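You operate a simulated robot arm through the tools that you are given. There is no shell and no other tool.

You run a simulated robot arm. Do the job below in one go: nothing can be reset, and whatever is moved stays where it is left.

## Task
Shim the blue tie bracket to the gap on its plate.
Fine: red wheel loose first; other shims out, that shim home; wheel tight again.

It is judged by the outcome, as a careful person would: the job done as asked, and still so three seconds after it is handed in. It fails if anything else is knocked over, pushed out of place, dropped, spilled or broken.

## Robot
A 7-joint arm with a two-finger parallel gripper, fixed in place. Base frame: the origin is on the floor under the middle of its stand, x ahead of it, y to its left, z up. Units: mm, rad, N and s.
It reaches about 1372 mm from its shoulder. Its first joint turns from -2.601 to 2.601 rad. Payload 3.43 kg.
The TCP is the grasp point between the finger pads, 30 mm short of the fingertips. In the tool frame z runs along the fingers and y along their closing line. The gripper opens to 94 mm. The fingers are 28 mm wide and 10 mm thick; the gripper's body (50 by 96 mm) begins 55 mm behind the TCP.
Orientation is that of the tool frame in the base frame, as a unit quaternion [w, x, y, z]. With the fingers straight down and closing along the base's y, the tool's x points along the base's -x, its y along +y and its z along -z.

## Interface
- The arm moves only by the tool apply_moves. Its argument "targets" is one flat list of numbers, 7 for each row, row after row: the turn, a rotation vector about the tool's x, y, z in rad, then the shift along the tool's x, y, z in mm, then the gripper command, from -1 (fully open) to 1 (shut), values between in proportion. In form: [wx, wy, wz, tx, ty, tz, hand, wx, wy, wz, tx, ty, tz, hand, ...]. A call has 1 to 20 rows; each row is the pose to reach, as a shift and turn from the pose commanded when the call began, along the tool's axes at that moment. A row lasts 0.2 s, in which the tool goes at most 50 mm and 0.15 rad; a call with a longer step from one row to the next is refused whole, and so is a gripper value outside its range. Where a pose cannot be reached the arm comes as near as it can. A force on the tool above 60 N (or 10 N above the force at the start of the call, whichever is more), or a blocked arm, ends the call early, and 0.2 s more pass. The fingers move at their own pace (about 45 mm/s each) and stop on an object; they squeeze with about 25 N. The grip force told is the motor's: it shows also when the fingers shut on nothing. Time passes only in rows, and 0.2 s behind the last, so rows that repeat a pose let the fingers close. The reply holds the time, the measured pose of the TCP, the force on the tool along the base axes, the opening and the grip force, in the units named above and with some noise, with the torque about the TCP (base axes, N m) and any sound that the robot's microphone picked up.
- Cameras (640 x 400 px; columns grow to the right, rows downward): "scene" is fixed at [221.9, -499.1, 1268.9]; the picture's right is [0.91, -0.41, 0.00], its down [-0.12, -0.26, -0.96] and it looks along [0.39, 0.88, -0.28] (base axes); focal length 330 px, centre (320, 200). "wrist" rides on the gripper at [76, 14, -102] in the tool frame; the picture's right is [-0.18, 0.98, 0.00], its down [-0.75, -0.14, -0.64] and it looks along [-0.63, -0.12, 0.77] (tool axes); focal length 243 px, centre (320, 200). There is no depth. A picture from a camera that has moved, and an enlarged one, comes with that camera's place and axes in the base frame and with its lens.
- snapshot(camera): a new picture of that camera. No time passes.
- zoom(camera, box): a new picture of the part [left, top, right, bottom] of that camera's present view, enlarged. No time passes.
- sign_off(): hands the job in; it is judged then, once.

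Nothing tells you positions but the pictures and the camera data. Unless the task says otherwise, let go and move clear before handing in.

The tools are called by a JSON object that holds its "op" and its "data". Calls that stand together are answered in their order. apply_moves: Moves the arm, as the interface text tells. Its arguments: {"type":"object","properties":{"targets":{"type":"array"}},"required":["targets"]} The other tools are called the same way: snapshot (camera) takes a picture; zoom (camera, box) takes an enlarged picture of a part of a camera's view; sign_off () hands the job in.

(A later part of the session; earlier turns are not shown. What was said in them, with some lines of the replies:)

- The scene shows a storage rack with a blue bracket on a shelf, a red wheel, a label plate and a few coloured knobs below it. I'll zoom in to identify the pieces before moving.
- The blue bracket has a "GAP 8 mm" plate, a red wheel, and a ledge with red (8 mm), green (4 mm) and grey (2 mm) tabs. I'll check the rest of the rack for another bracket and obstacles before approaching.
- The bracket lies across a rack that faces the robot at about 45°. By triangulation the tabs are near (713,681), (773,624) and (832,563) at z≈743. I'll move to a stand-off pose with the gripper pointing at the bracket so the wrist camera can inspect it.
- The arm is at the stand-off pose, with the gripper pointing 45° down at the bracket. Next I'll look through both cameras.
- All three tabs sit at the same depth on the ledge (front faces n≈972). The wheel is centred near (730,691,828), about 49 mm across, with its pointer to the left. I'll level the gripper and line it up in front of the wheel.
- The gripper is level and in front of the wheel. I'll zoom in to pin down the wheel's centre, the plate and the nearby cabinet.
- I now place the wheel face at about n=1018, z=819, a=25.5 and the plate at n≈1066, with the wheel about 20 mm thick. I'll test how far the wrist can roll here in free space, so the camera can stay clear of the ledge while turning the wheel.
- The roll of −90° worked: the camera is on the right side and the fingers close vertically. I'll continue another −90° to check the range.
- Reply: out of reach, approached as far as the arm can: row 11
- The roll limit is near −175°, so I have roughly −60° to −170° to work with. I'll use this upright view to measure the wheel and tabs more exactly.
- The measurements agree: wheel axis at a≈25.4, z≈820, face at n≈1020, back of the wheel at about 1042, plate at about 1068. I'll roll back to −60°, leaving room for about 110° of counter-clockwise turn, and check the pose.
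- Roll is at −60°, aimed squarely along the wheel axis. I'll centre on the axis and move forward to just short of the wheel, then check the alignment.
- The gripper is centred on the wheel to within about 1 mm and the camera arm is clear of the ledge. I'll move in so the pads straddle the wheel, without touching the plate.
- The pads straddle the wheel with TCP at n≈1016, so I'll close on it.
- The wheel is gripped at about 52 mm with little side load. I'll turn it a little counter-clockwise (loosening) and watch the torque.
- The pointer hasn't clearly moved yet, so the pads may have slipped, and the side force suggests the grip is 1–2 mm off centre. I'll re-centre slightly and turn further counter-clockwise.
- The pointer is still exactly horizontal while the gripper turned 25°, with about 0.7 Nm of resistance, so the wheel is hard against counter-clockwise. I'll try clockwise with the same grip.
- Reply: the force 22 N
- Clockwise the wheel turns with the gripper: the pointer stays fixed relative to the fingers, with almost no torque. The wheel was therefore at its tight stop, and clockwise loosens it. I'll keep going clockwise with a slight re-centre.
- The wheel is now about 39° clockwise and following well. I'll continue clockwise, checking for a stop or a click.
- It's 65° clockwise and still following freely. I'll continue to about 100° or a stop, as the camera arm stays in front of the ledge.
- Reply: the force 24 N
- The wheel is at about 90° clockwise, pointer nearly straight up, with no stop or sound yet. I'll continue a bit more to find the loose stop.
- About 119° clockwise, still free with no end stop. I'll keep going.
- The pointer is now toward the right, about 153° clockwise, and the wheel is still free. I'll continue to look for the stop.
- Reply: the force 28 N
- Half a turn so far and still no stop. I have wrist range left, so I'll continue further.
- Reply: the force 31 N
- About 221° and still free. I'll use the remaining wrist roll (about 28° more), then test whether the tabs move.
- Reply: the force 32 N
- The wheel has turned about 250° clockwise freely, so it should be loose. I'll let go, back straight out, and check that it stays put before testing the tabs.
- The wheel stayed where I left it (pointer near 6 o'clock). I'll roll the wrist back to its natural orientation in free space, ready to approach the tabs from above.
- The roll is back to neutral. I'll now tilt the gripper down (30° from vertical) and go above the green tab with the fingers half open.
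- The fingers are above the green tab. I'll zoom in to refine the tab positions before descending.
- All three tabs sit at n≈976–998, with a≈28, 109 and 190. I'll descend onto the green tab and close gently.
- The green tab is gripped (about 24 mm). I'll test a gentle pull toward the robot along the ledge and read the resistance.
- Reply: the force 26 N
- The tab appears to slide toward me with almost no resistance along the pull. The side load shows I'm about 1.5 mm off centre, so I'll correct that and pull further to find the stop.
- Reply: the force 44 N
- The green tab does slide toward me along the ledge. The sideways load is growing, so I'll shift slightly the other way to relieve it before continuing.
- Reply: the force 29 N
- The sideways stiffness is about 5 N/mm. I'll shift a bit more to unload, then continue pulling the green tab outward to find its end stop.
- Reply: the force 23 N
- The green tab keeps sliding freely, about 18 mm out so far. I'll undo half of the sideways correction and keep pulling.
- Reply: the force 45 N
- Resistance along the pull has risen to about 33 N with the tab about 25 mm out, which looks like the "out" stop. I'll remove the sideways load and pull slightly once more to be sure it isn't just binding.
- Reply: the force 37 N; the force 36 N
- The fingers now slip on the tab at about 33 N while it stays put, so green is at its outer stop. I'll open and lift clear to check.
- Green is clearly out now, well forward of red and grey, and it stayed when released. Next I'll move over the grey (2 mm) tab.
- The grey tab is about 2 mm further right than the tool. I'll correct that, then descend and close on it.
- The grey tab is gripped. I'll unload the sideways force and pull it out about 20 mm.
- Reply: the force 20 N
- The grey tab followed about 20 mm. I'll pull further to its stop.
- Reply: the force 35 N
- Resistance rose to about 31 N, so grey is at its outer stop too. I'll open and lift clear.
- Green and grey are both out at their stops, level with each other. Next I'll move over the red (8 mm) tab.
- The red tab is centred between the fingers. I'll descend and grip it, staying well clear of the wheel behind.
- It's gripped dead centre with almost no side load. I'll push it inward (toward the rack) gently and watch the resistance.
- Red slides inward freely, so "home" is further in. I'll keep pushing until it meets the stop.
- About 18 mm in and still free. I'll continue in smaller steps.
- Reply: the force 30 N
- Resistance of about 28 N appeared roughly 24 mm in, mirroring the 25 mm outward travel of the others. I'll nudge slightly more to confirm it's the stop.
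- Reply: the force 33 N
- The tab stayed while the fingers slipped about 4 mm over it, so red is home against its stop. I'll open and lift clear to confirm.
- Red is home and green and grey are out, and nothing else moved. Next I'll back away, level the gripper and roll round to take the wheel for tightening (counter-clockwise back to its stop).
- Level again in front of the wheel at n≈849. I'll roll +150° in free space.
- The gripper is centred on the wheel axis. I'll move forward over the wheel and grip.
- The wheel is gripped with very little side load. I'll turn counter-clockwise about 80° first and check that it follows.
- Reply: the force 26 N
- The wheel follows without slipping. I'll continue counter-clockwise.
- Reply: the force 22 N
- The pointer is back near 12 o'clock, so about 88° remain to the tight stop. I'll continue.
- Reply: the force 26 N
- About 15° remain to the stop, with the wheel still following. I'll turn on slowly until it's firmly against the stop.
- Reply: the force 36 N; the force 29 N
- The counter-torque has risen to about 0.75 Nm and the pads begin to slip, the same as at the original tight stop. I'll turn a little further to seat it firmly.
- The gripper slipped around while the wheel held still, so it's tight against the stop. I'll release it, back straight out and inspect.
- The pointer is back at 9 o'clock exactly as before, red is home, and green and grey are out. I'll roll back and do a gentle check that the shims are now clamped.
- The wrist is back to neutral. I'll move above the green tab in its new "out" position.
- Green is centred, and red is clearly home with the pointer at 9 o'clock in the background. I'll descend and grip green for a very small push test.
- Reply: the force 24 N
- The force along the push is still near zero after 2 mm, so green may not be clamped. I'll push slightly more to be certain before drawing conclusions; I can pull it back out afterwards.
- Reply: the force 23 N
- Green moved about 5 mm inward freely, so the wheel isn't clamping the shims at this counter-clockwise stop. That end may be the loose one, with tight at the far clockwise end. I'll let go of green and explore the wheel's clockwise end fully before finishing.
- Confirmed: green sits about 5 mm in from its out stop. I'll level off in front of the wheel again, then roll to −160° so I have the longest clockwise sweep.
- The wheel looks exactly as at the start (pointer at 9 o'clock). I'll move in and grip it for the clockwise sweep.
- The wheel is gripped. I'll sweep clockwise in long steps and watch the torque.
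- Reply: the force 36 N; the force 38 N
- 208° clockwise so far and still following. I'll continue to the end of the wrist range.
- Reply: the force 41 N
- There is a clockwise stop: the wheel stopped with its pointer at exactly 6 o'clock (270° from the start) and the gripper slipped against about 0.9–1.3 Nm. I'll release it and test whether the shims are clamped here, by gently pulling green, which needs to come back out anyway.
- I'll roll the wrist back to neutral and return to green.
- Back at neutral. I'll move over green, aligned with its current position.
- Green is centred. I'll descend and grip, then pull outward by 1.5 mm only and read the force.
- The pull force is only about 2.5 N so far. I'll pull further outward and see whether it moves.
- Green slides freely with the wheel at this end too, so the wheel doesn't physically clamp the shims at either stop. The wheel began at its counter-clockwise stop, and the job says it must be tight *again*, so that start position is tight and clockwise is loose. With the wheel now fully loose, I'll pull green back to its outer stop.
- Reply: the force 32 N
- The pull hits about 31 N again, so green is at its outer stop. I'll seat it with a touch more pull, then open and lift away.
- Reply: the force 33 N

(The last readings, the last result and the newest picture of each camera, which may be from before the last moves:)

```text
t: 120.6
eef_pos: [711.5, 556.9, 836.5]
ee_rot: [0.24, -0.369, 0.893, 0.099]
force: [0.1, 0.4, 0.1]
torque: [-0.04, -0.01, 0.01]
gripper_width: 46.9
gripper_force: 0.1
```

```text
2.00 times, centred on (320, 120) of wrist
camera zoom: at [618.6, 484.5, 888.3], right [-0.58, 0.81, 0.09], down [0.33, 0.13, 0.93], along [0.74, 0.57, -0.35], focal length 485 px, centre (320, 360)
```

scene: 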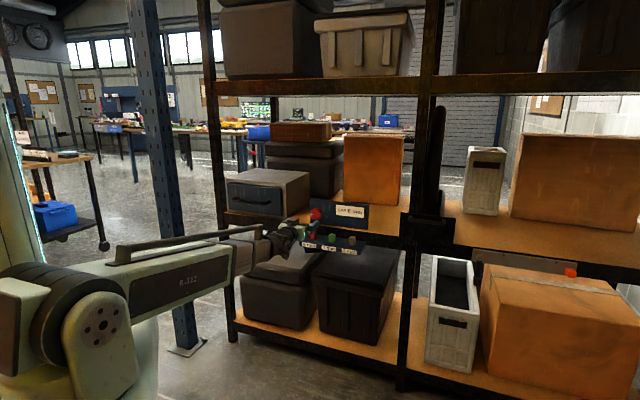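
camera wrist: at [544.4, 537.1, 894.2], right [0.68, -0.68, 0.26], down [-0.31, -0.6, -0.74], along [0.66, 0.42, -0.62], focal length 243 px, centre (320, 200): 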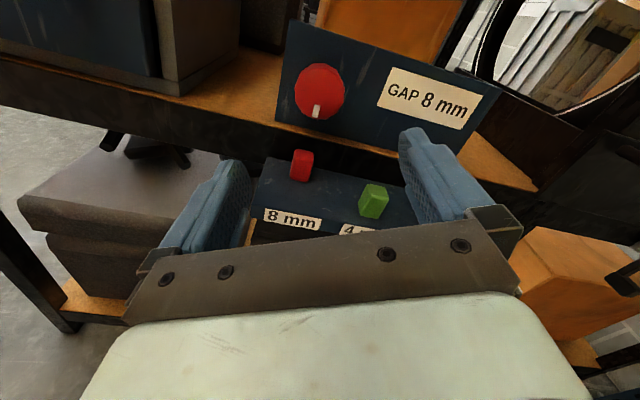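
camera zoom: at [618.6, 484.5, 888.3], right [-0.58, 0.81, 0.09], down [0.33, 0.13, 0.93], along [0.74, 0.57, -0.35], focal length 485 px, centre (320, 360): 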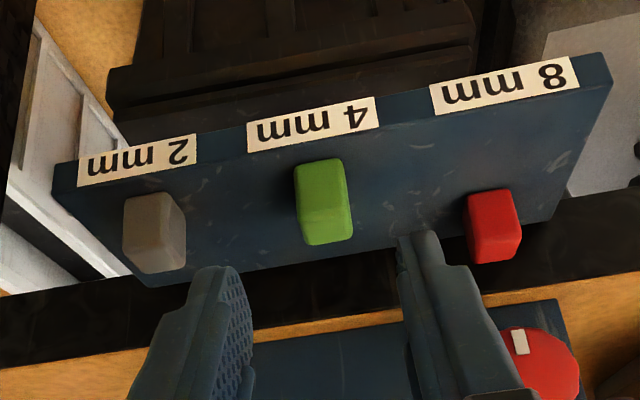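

Red is home, and green and grey are fully out again. Next I'll go back to the wheel and tighten it counter-clockwise to its original stop.

{"op": "apply_moves", "data": {"targets": [0, -0.131, 0, 6.2, 10.5, -1.1, -0.3, 0, -0.262, 0, 12.3, 21, -2.2, -0.6, 0, -0.393, 0, 18.5, 31.5, -3.3, -1, 0, -0.524, 0, 24.6, 42, -4.4, -1, 0, -0.654, 0, 30.8, 52.5, -5.5, -1, 0, -0.785, 0, 36.9, 63, -6.6, -1, 0, -0.916, 0, 43.1, 73.5, -7.7, -1, 0, -1.047, 0, 49.2, 84, -8.8, -1]}}

{"op": "apply_moves", "data": {"targets": [0, 0, 0.1345, 0, 0, 0, -1, 0, 0, 0.269, 0, 0, 0, -1, 0, 0, 0.4035, 0, 0, 0, -1, 0, 0, 0.538, 0, 0, 0, -1, 0, 0, 0.6725, 0, 0, 0, -1, 0, 0, 0.807, 0, 0, 0, -1, 0, 0, 0.9415, 0, 0, 0, -1, 0, 0, 1.076, 0, 0, 0, -1, 0, 0, 1.2105, 0, 0, 0, -1, 0, 0, 1.345, 0, 0, 0, -1, 0, 0, 1.4795, 0, 0, 0, -1, 0, 0, 1.614, 0, 0, 0, -1, 0, 0, 1.7485, 0, 0, 0, -1, 0, 0, 1.883, 0, 0, 0, -1, 0, 0, 2.0175, 0, 0, 0, -1, 0, 0, 2.152, 0, 0, 0, -1, 0, 0, 2.2865, 0, 0, 0, -1, 0, 0, 2.421, 0, 0, 0, -1, 0, 0, 2.5555, 0, 0, 0, -1, 0, 0, 2.69, 0, 0, 0, -1]}}

{"op": "zoom", "data": {"camera": "wrist", "box": [240, 30, 500, 190]}}

```text
t: 122.4
eef_pos: [619.5, 583.3, 821.4]
ee_rot: [0.655, -0.27, 0.652, 0.271]
force: [0.6, -0.7, -0.3]
torque: [0.03, 0.0, 0.01]
gripper_width: 94.0
gripper_force: 0.0
```

```text
t: 126.6
eef_pos: [618.5, 582.9, 820.6]
ee_rot: [-0.118, 0.577, 0.408, 0.698]
force: [-0.1, 0.4, -0.7]
torque: [-0.03, 0.0, 0.02]
gripper_width: 93.9
gripper_force: 0.1
```

```text
2.46 times, centred on (370, 110) of wrist
camera zoom: at [532.9, 525.0, 895.7], right [0.68, -0.68, 0.26], down [-0.31, -0.59, -0.74], along [0.66, 0.42, -0.62], focal length 597 px, centre (197, 422)
```

zoom: 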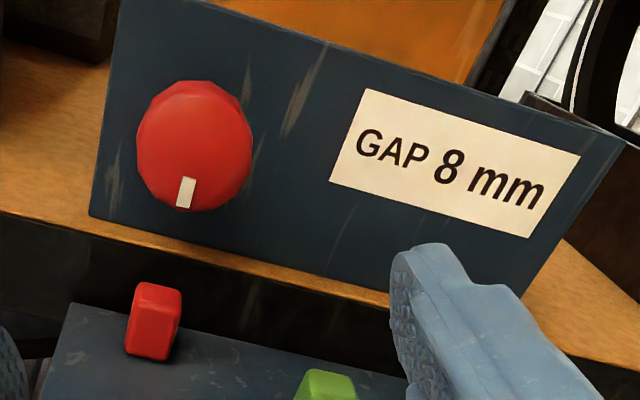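

There are no other markings on the plate, so I'll keep the original stop as "tight". I'll move in and grip the wheel.

{"op": "apply_moves", "data": {"targets": [0, 0, 0, 0, 0, 40, -1, 0, 0, 0, 0, 0, 80, -1, 0, 0, 0, 0, 0, 115, -1, 0, 0, 0, 0, 0, 135, -1, 0, 0, 0, 0, 0, 151, -1, 0, 0, 0, 0, 0, 166, -1, 0, 0, 0, 0, 0, 166, 0, 0, 0, 0, 0, 0, 166, 0.5, 0, 0, 0, 0, 0, 166, 1, 0, 0, 0, 0, 0, 166, 1]}}

{"op": "apply_moves", "data": {"targets": [0, 0, -0.13, 0, 0, 0, 1, 0, 0, -0.26, 0, 0, 0, 1, 0, 0, -0.39, 0, 0, 0, 1, 0, 0, -0.52, 0, 0, 0, 1, 0, 0, -0.65, 0, 0, 0, 1, 0, 0, -0.78, 0, 0, 0, 1, 0, 0, -0.91, 0, 0, 0, 1, 0, 0, -1.04, 0, 0, 0, 1, 0, 0, -1.17, 0, 0, 0, 1, 0, 0, -1.3, 0, 0, 0, 1, 0, 0, -1.43, 0, 0, 0, 1, 0, 0, -1.56, 0, 0, 0, 1]}}

{"op": "zoom", "data": {"camera": "wrist", "box": [240, 100, 400, 230]}}

```text
t: 128.8
eef_pos: [736.0, 701.2, 820.0]
ee_rot: [-0.117, 0.576, 0.41, 0.698]
force: [-4.8, 5.8, -2.5]
torque: [-0.11, 0.13, 0.62]
gripper_width: 51.5
gripper_force: 39.5
```

```text
t: 131.4
eef_pos: [736.4, 700.5, 819.9]
ee_rot: [0.408, 0.121, 0.696, 0.578]
force: [-1.1, 31.1, -3.8]
torque: [-0.23, 0.23, -0.01]
gripper_width: 51.8
gripper_force: 44.7
```

```text
3.08 times, centred on (320, 165) of wrist
camera zoom: at [611.9, 682.0, 800.8], right [-0.18, 0.18, 0.97], down [0.07, -0.98, 0.2], along [0.98, 0.1, 0.17], focal length 746 px, centre (320, 308)
```

zoom: 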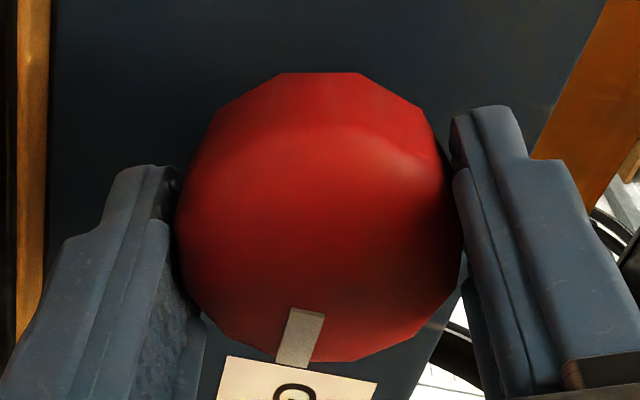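

The wheel follows counter-clockwise. I'll continue toward the stop.

{"op": "apply_moves", "data": {"targets": [0, 0, -0.13, 0, 0, 0, 1, 0, 0, -0.26, 0, 0, 0, 1, 0, 0, -0.39, 0, 0, 0, 1, 0, 0, -0.52, 0, 0, 0, 1, 0, 0, -0.65, 0, 0, 0, 1, 0, 0, -0.78, 0, 0, 0, 1, 0, 0, -0.91, 0, 0, 0, 1, 0, 0, -1.04, 0, 0, 0, 1, 0, 0, -1.17, 0, 0, 0, 1, 0, 0, -1.3, 0, 0, 0, 1, 0, 0, -1.43, 0, 0, 0, 1, 0, 0, -1.56, 0, 0, 0, 1]}}

{"op": "apply_moves", "data": {"targets": [0, 0, -0.13, 0, 0, 0, 1, 0, 0, -0.26, 0, 0, 0, 1, 0, 0, -0.39, 0, 0, 0, 1, 0, 0, -0.52, 0, 0, 0, 1, 0, 0, -0.65, 0, 0, 0, 1, 0, 0, -0.78, 0, 0, 0, 1, 0, 0, -0.91, 0, 0, 0, 1, 0, 0, -1.04, 0, 0, 0, 1, 0, 0, -1.17, 0, 0, 0, 1, 0, 0, -1.3, 0, 0, 0, 1]}}

{"op": "zoom", "data": {"camera": "wrist", "box": [240, 100, 400, 230]}}

```text
t: 134.0
eef_pos: [736.7, 700.9, 821.0]
ee_rot: [0.696, -0.404, 0.58, 0.124]
force: [-5.1, 26.5, -3.8]
torque: [0.62, -0.61, 0.85]
gripper_width: 51.9
gripper_force: 44.9
```

```text
t: 136.2
eef_pos: [736.1, 701.4, 820.3]
ee_rot: [-0.629, 0.673, -0.217, 0.323]
force: [-13.3, 20.9, -12.4]
torque: [0.29, -0.27, 0.43]
gripper_width: 51.5
gripper_force: 45.5
```

```text
3.08 times, centred on (320, 165) of wrist
camera zoom: at [719.0, 574.2, 818.8], right [-0.02, 0.02, -1.0], down [-1.0, 0.09, 0.02], along [0.09, 1.0, 0.01], focal length 746 px, centre (320, 308)
```

zoom: 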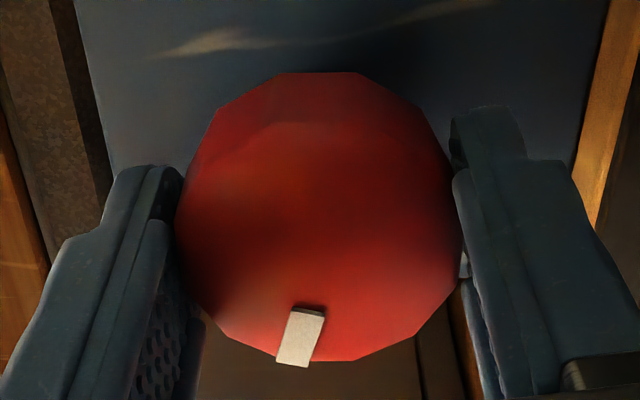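

About 17° remain. I'll finish slowly and turn past the stop until the pads slip.

{"op": "apply_moves", "data": {"targets": [0, 0, -0.08, 0, 0, 0, 1, 0, 0, -0.16, 0, 0, 0, 1, 0, 0, -0.24, 0, 0, 0, 1, 0, 0, -0.32, 0, 0, 0, 1, 0, 0, -0.4, 0, 0, 0, 1]}}

{"op": "zoom", "data": {"camera": "wrist", "box": [240, 100, 400, 230]}}

{"op": "apply_moves", "data": {"targets": [0, 0, -0.06, 0, 0, 0, 1, 0, 0, -0.12, 0, 0, 0, 1, 0, 0, -0.18, 0, 0, 0, 1]}}

{"op": "zoom", "data": {"camera": "wrist", "box": [240, 100, 400, 230]}}

```text
t: 137.4
eef_pos: [736.8, 701.1, 821.5]
ee_rot: [-0.554, 0.701, -0.081, 0.441]
force: [-2.0, 16.1, -3.8]
torque: [0.22, 0.86, -0.2]
gripper_width: 51.7
gripper_force: 45.2
```

```text
3.08 times, centred on (320, 165) of wrist
camera zoom: at [716.3, 576.4, 849.7], right [0.26, -0.26, -0.93], down [-0.96, 0.05, -0.28], along [0.12, 0.96, -0.23], focal length 746 px, centre (320, 308)
```

zoom: 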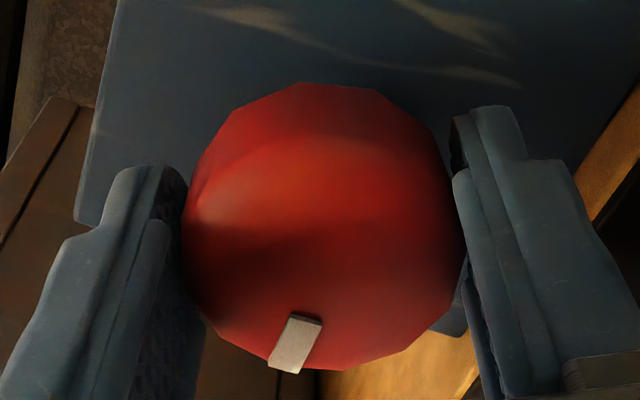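

```text
t: 138.2
eef_pos: [735.9, 700.9, 820.0]
ee_rot: [-0.51, 0.707, -0.016, 0.489]
force: [-14.4, 8.3, -6.5]
torque: [0.16, 0.14, -0.33]
gripper_width: 50.9
gripper_force: 45.2
```

```text
3.08 times, centred on (320, 165) of wrist
camera zoom: at [710.7, 581.9, 861.9], right [0.37, -0.37, -0.85], down [-0.91, 0.01, -0.41], along [0.16, 0.93, -0.34], focal length 746 px, centre (320, 308)
```

zoom: 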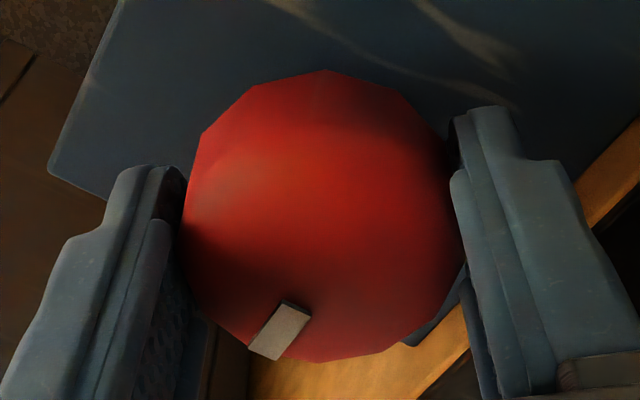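

The stop resisted with about 0.76 Nm and the pads slipped, and the pointer is exactly horizontal at 9 o'clock again. I'll release and retreat.

{"op": "apply_moves", "data": {"targets": [0, 0, 0, 0, 0, 0, 0.3, 0, 0, 0, 0, 0, 0, -0.4, 0, 0, 0, 0, 0, 0, -1, 0, 0, 0, 0, 0, 0, -1, 0, 0, 0, 0, 0, -30, -1, 0, 0, 0, 0, 0, -70, -1, 0, 0, 0, 0, 0, -110, -1, 0, 0, 0, 0, 0, -150, -1, 0, 0, 0, 0, 0, -190, -1]}}

{"op": "zoom", "data": {"camera": "scene", "box": [295, 195, 375, 265]}}

{"op": "snapshot", "data": {"camera": "wrist"}}

{"op": "snapshot", "data": {"camera": "scene"}}

```text
t: 140.2
eef_pos: [602.8, 564.8, 818.9]
ee_rot: [-0.512, 0.707, -0.017, 0.489]
force: [0.5, 0.5, 0.2]
torque: [0.02, -0.02, -0.01]
gripper_width: 94.2
gripper_force: 0.0
```

```text
5.71 times, centred on (335, 230) of scene
camera zoom: at [221.9, -499.1, 1268.9], right [0.91, -0.41, 0.0], down [-0.12, -0.26, -0.96], along [0.39, 0.88, -0.28], focal length 1884 px, centre (234, 29)
```

zoom: 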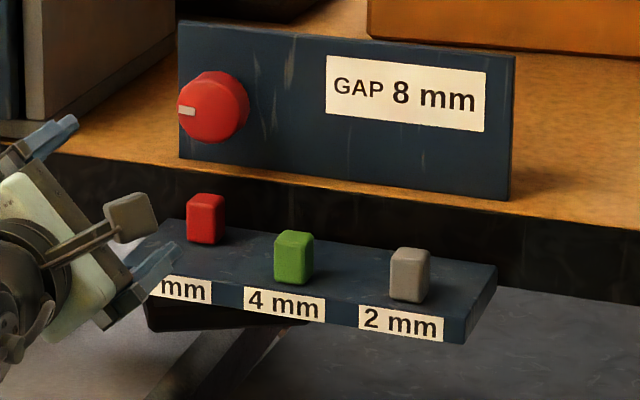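

```text
taken
camera wrist: at [577.3, 447.0, 859.7], right [0.37, -0.37, -0.85], down [-0.91, 0.01, -0.4], along [0.16, 0.93, -0.34], focal length 243 px, centre (320, 200)
```

wrist: 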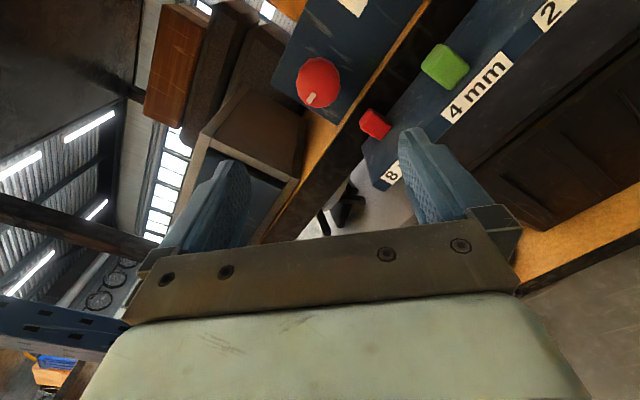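

```text
taken
```

scene: 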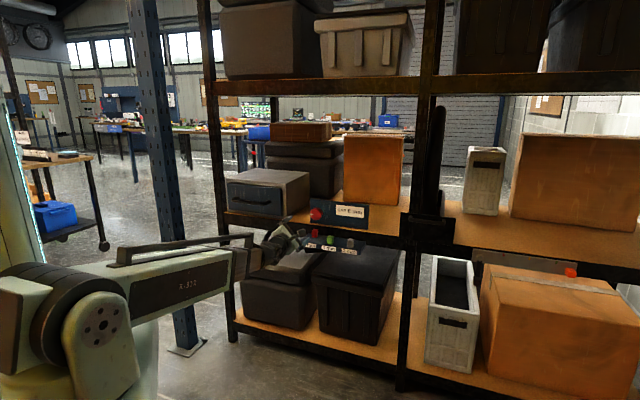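

Everything looks right in the scene view. I'll zoom in on the wheel to check that the pointer is truly at the stop.

{"op": "zoom", "data": {"camera": "scene", "box": [312, 202, 332, 222]}}

{"op": "zoom", "data": {"camera": "wrist", "box": [280, 40, 360, 120]}}

```text
16.00 times, centred on (322, 212) of scene
camera zoom: at [221.9, -499.1, 1268.9], right [0.91, -0.41, 0.0], down [-0.12, -0.26, -0.96], along [0.39, 0.88, -0.28], focal length 5274 px, centre (288, 8)
```

zoom: 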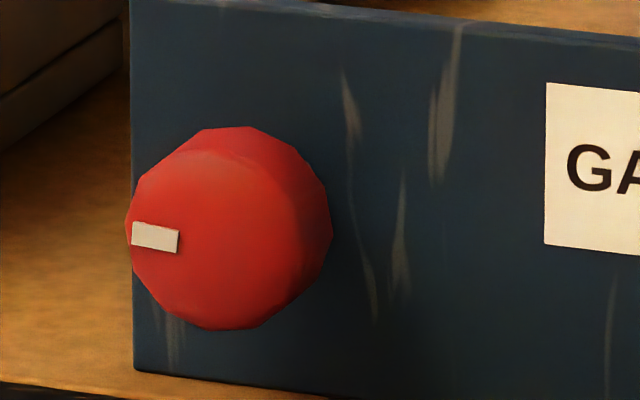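

```text
5.00 times, centred on (320, 80) of wrist
camera zoom: at [577.3, 447.0, 859.7], right [0.37, -0.37, -0.85], down [-0.91, 0.01, -0.4], along [0.16, 0.93, -0.34], focal length 1213 px, centre (320, 800)
```

zoom: 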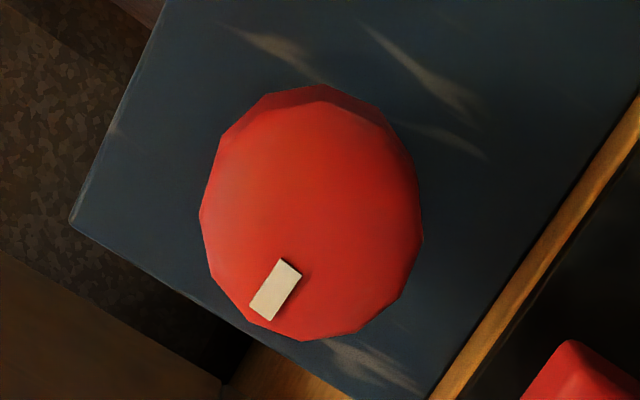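

The pointer is within about 2–3° of the stop and may have sprung back slightly on release. I'll re-seat it with one more gentle counter-clockwise nudge, and release with the torque nearly nulled.

{"op": "apply_moves", "data": {"targets": [0, 0, 0, 0, 0, 40, -1, 0, 0, 0, 0, 0, 80, -1, 0, 0, 0, 0, 0, 120, -1, 0, 0, 0, 0, 0, 150, -1, 0, 0, 0, 0, 0, 170, -1, 0, 0, 0, 0, 0, 188, -1, 0, 0, 0, 0, 0, 188, 0, 0, 0, 0, 0, 0, 188, 0.5, 0, 0, 0, 0, 0, 188, 1, 0, 0, 0, 0, 0, 188, 1, 0, 0, 0, 0, 0, 188, 1]}}

{"op": "apply_moves", "data": {"targets": [0, 0, -0.04, 0, 0, 0, 1, 0, 0, -0.08, 0, 0, 0, 1]}}

{"op": "zoom", "data": {"camera": "wrist", "box": [240, 100, 400, 230]}}

```text
t: 142.6
eef_pos: [735.5, 699.7, 820.5]
ee_rot: [-0.511, 0.708, -0.017, 0.488]
force: [0.1, -5.2, -18.2]
torque: [-0.02, 0.04, 0.12]
gripper_width: 51.0
gripper_force: 45.1
```

```text
t: 143.2
eef_pos: [736.2, 699.6, 820.7]
ee_rot: [-0.491, 0.708, 0.011, 0.508]
force: [-6.4, -2.2, -20.5]
torque: [0.18, 0.0, -0.4]
gripper_width: 50.7
gripper_force: 45.2
```

```text
3.08 times, centred on (320, 165) of wrist
camera zoom: at [707.2, 583.1, 866.8], right [0.42, -0.42, -0.81], down [-0.89, -0.02, -0.45], along [0.18, 0.91, -0.38], focal length 746 px, centre (320, 308)
```

zoom: 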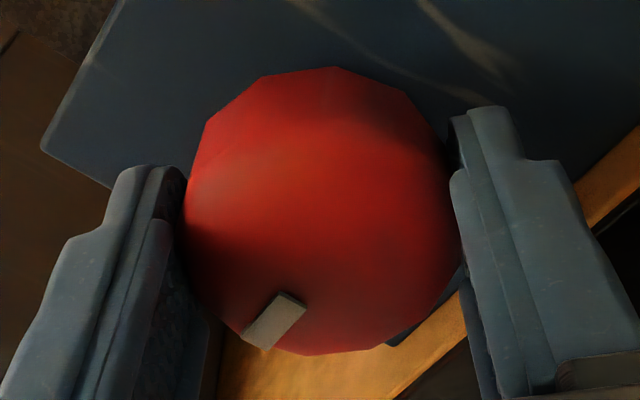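

I'll zoom closely on the pointer to measure its angle while gripped.

{"op": "zoom", "data": {"camera": "wrist", "box": [290, 185, 330, 225]}}

{"op": "zoom", "data": {"camera": "wrist", "box": [230, 80, 410, 240]}}

```text
10.00 times, centred on (310, 205) of wrist
camera zoom: at [707.2, 583.1, 866.8], right [0.42, -0.42, -0.81], down [-0.89, -0.02, -0.45], along [0.18, 0.91, -0.38], focal length 2426 px, centre (420, 150)
```

zoom: 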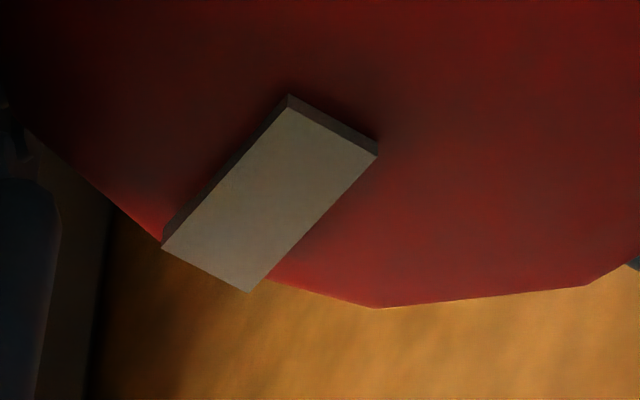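

```text
2.50 times, centred on (320, 160) of wrist
camera zoom: at [707.2, 583.1, 866.8], right [0.42, -0.42, -0.81], down [-0.89, -0.02, -0.45], along [0.18, 0.91, -0.38], focal length 606 px, centre (320, 300)
```

zoom: 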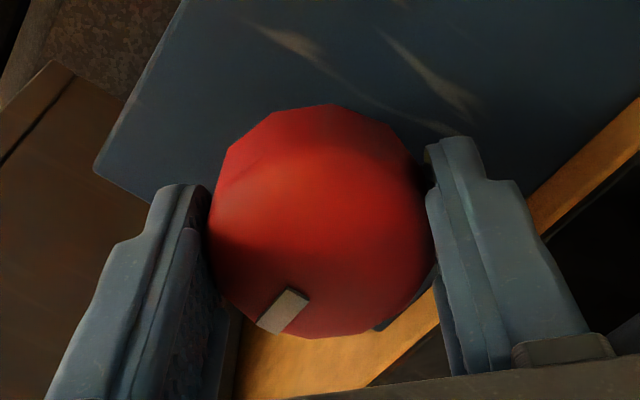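

With a sharp measurement, the pointer is within 0.2° of exactly horizontal while held. I'll open without any other motion and measure again before backing away.

{"op": "apply_moves", "data": {"targets": [0, 0, 0, 0, 0, 0, 0.6, 0, 0, 0, 0, 0, 0, 0.2, 0, 0, 0, 0, 0, 0, -0.4, 0, 0, 0, 0, 0, 0, -1, 0, 0, 0, 0, 0, 0, -1]}}

{"op": "zoom", "data": {"camera": "wrist", "box": [290, 185, 330, 225]}}

```text
t: 144.4
eef_pos: [735.3, 698.9, 821.6]
ee_rot: [-0.491, 0.706, 0.011, 0.51]
force: [0.4, -0.3, 0.1]
torque: [0.01, 0.02, 0.01]
gripper_width: 94.1
gripper_force: 0.1
```

```text
10.00 times, centred on (310, 205) of wrist
camera zoom: at [707.3, 582.4, 868.1], right [0.42, -0.42, -0.81], down [-0.89, -0.02, -0.46], along [0.18, 0.91, -0.38], focal length 2426 px, centre (420, 150)
```

zoom: 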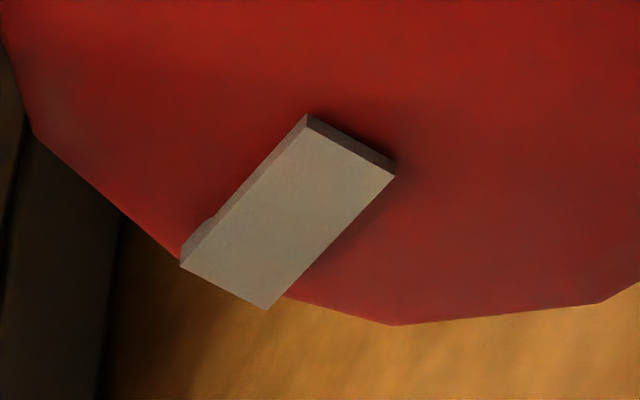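

The pointer is still within about 0.3° of horizontal after release, so the wheel is seated at its tight stop. I'll retreat straight back and re-check everything.

{"op": "apply_moves", "data": {"targets": [0, 0, 0, 0, 0, -30, -1, 0, 0, 0, 0, 0, -70, -1, 0, 0, 0, 0, 0, -110, -1, 0, 0, 0, 0, 0, -150, -1, 0, 0, 0, 0, 0, -190, -1, 0, 0, 0, 0, 0, -230, -1]}}

{"op": "zoom", "data": {"camera": "scene", "box": [312, 202, 332, 222]}}

{"op": "zoom", "data": {"camera": "scene", "box": [295, 195, 375, 265]}}

```text
t: 145.8
eef_pos: [570.8, 537.0, 820.9]
ee_rot: [-0.491, 0.707, 0.011, 0.509]
force: [0.4, 0.1, -0.5]
torque: [0.0, -0.03, 0.03]
gripper_width: 93.8
gripper_force: 0.1
```

```text
16.00 times, centred on (322, 212) of scene
camera zoom: at [221.9, -499.1, 1268.9], right [0.91, -0.41, 0.0], down [-0.12, -0.26, -0.96], along [0.39, 0.88, -0.28], focal length 5274 px, centre (288, 8)
```

zoom: 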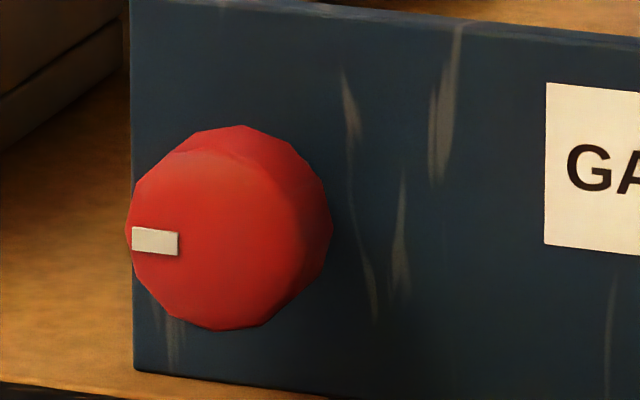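

```text
5.71 times, centred on (335, 230) of scene
camera zoom: at [221.9, -499.1, 1268.9], right [0.91, -0.41, 0.0], down [-0.12, -0.26, -0.96], along [0.39, 0.88, -0.28], focal length 1884 px, centre (234, 29)
```

zoom: 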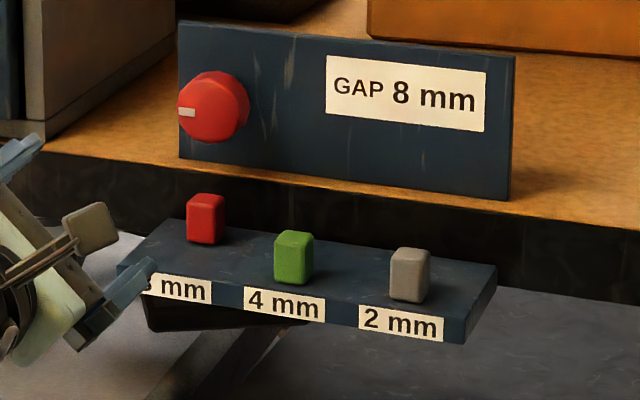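

The pointer is back exactly at its tight stop. Red (8 mm) is home, green and grey are fully out, nothing else has moved, and the arm is well clear with the gripper open, so I'm handing in.

{"op": "sign_off", "data": {}}

```text
The job is handed in.
```

The 8 mm shim is home, the 4 mm and 2 mm shims are fully out, and the red wheel is back at its starting stop. I took that stop to be tight; nothing on the bracket confirms it.

- **Shims:** I moved red (8 mm) in, and green (4 mm) and grey (2 mm) out, each until it met its stop. The pictures after release show them still there.
- **Wheel:** It turns about 270°, from pointer at 9 o'clock (where I found it) to pointer at 6 o'clock. Your instructions said tight "again", so I treated 9 o'clock as tight and clockwise as loose. That is the reverse of a normal thread, and the plate has no marking either way.
- **No clamping felt:** Green slid freely by hand force with the wheel at either stop, so I could not confirm tightness by feel.
- **One slip in the order:** While checking that, I pushed green about 5 mm in with the wheel tight. I then loosened the wheel fully, pulled green back to its outer stop and tightened again.

The first re-tighten sprang back about 3° on release, so I re-seated the wheel. The pointer now reads within about half a degree of horizontal. Nothing else looks moved in the pictures, and the arm is clear with the gripper open.
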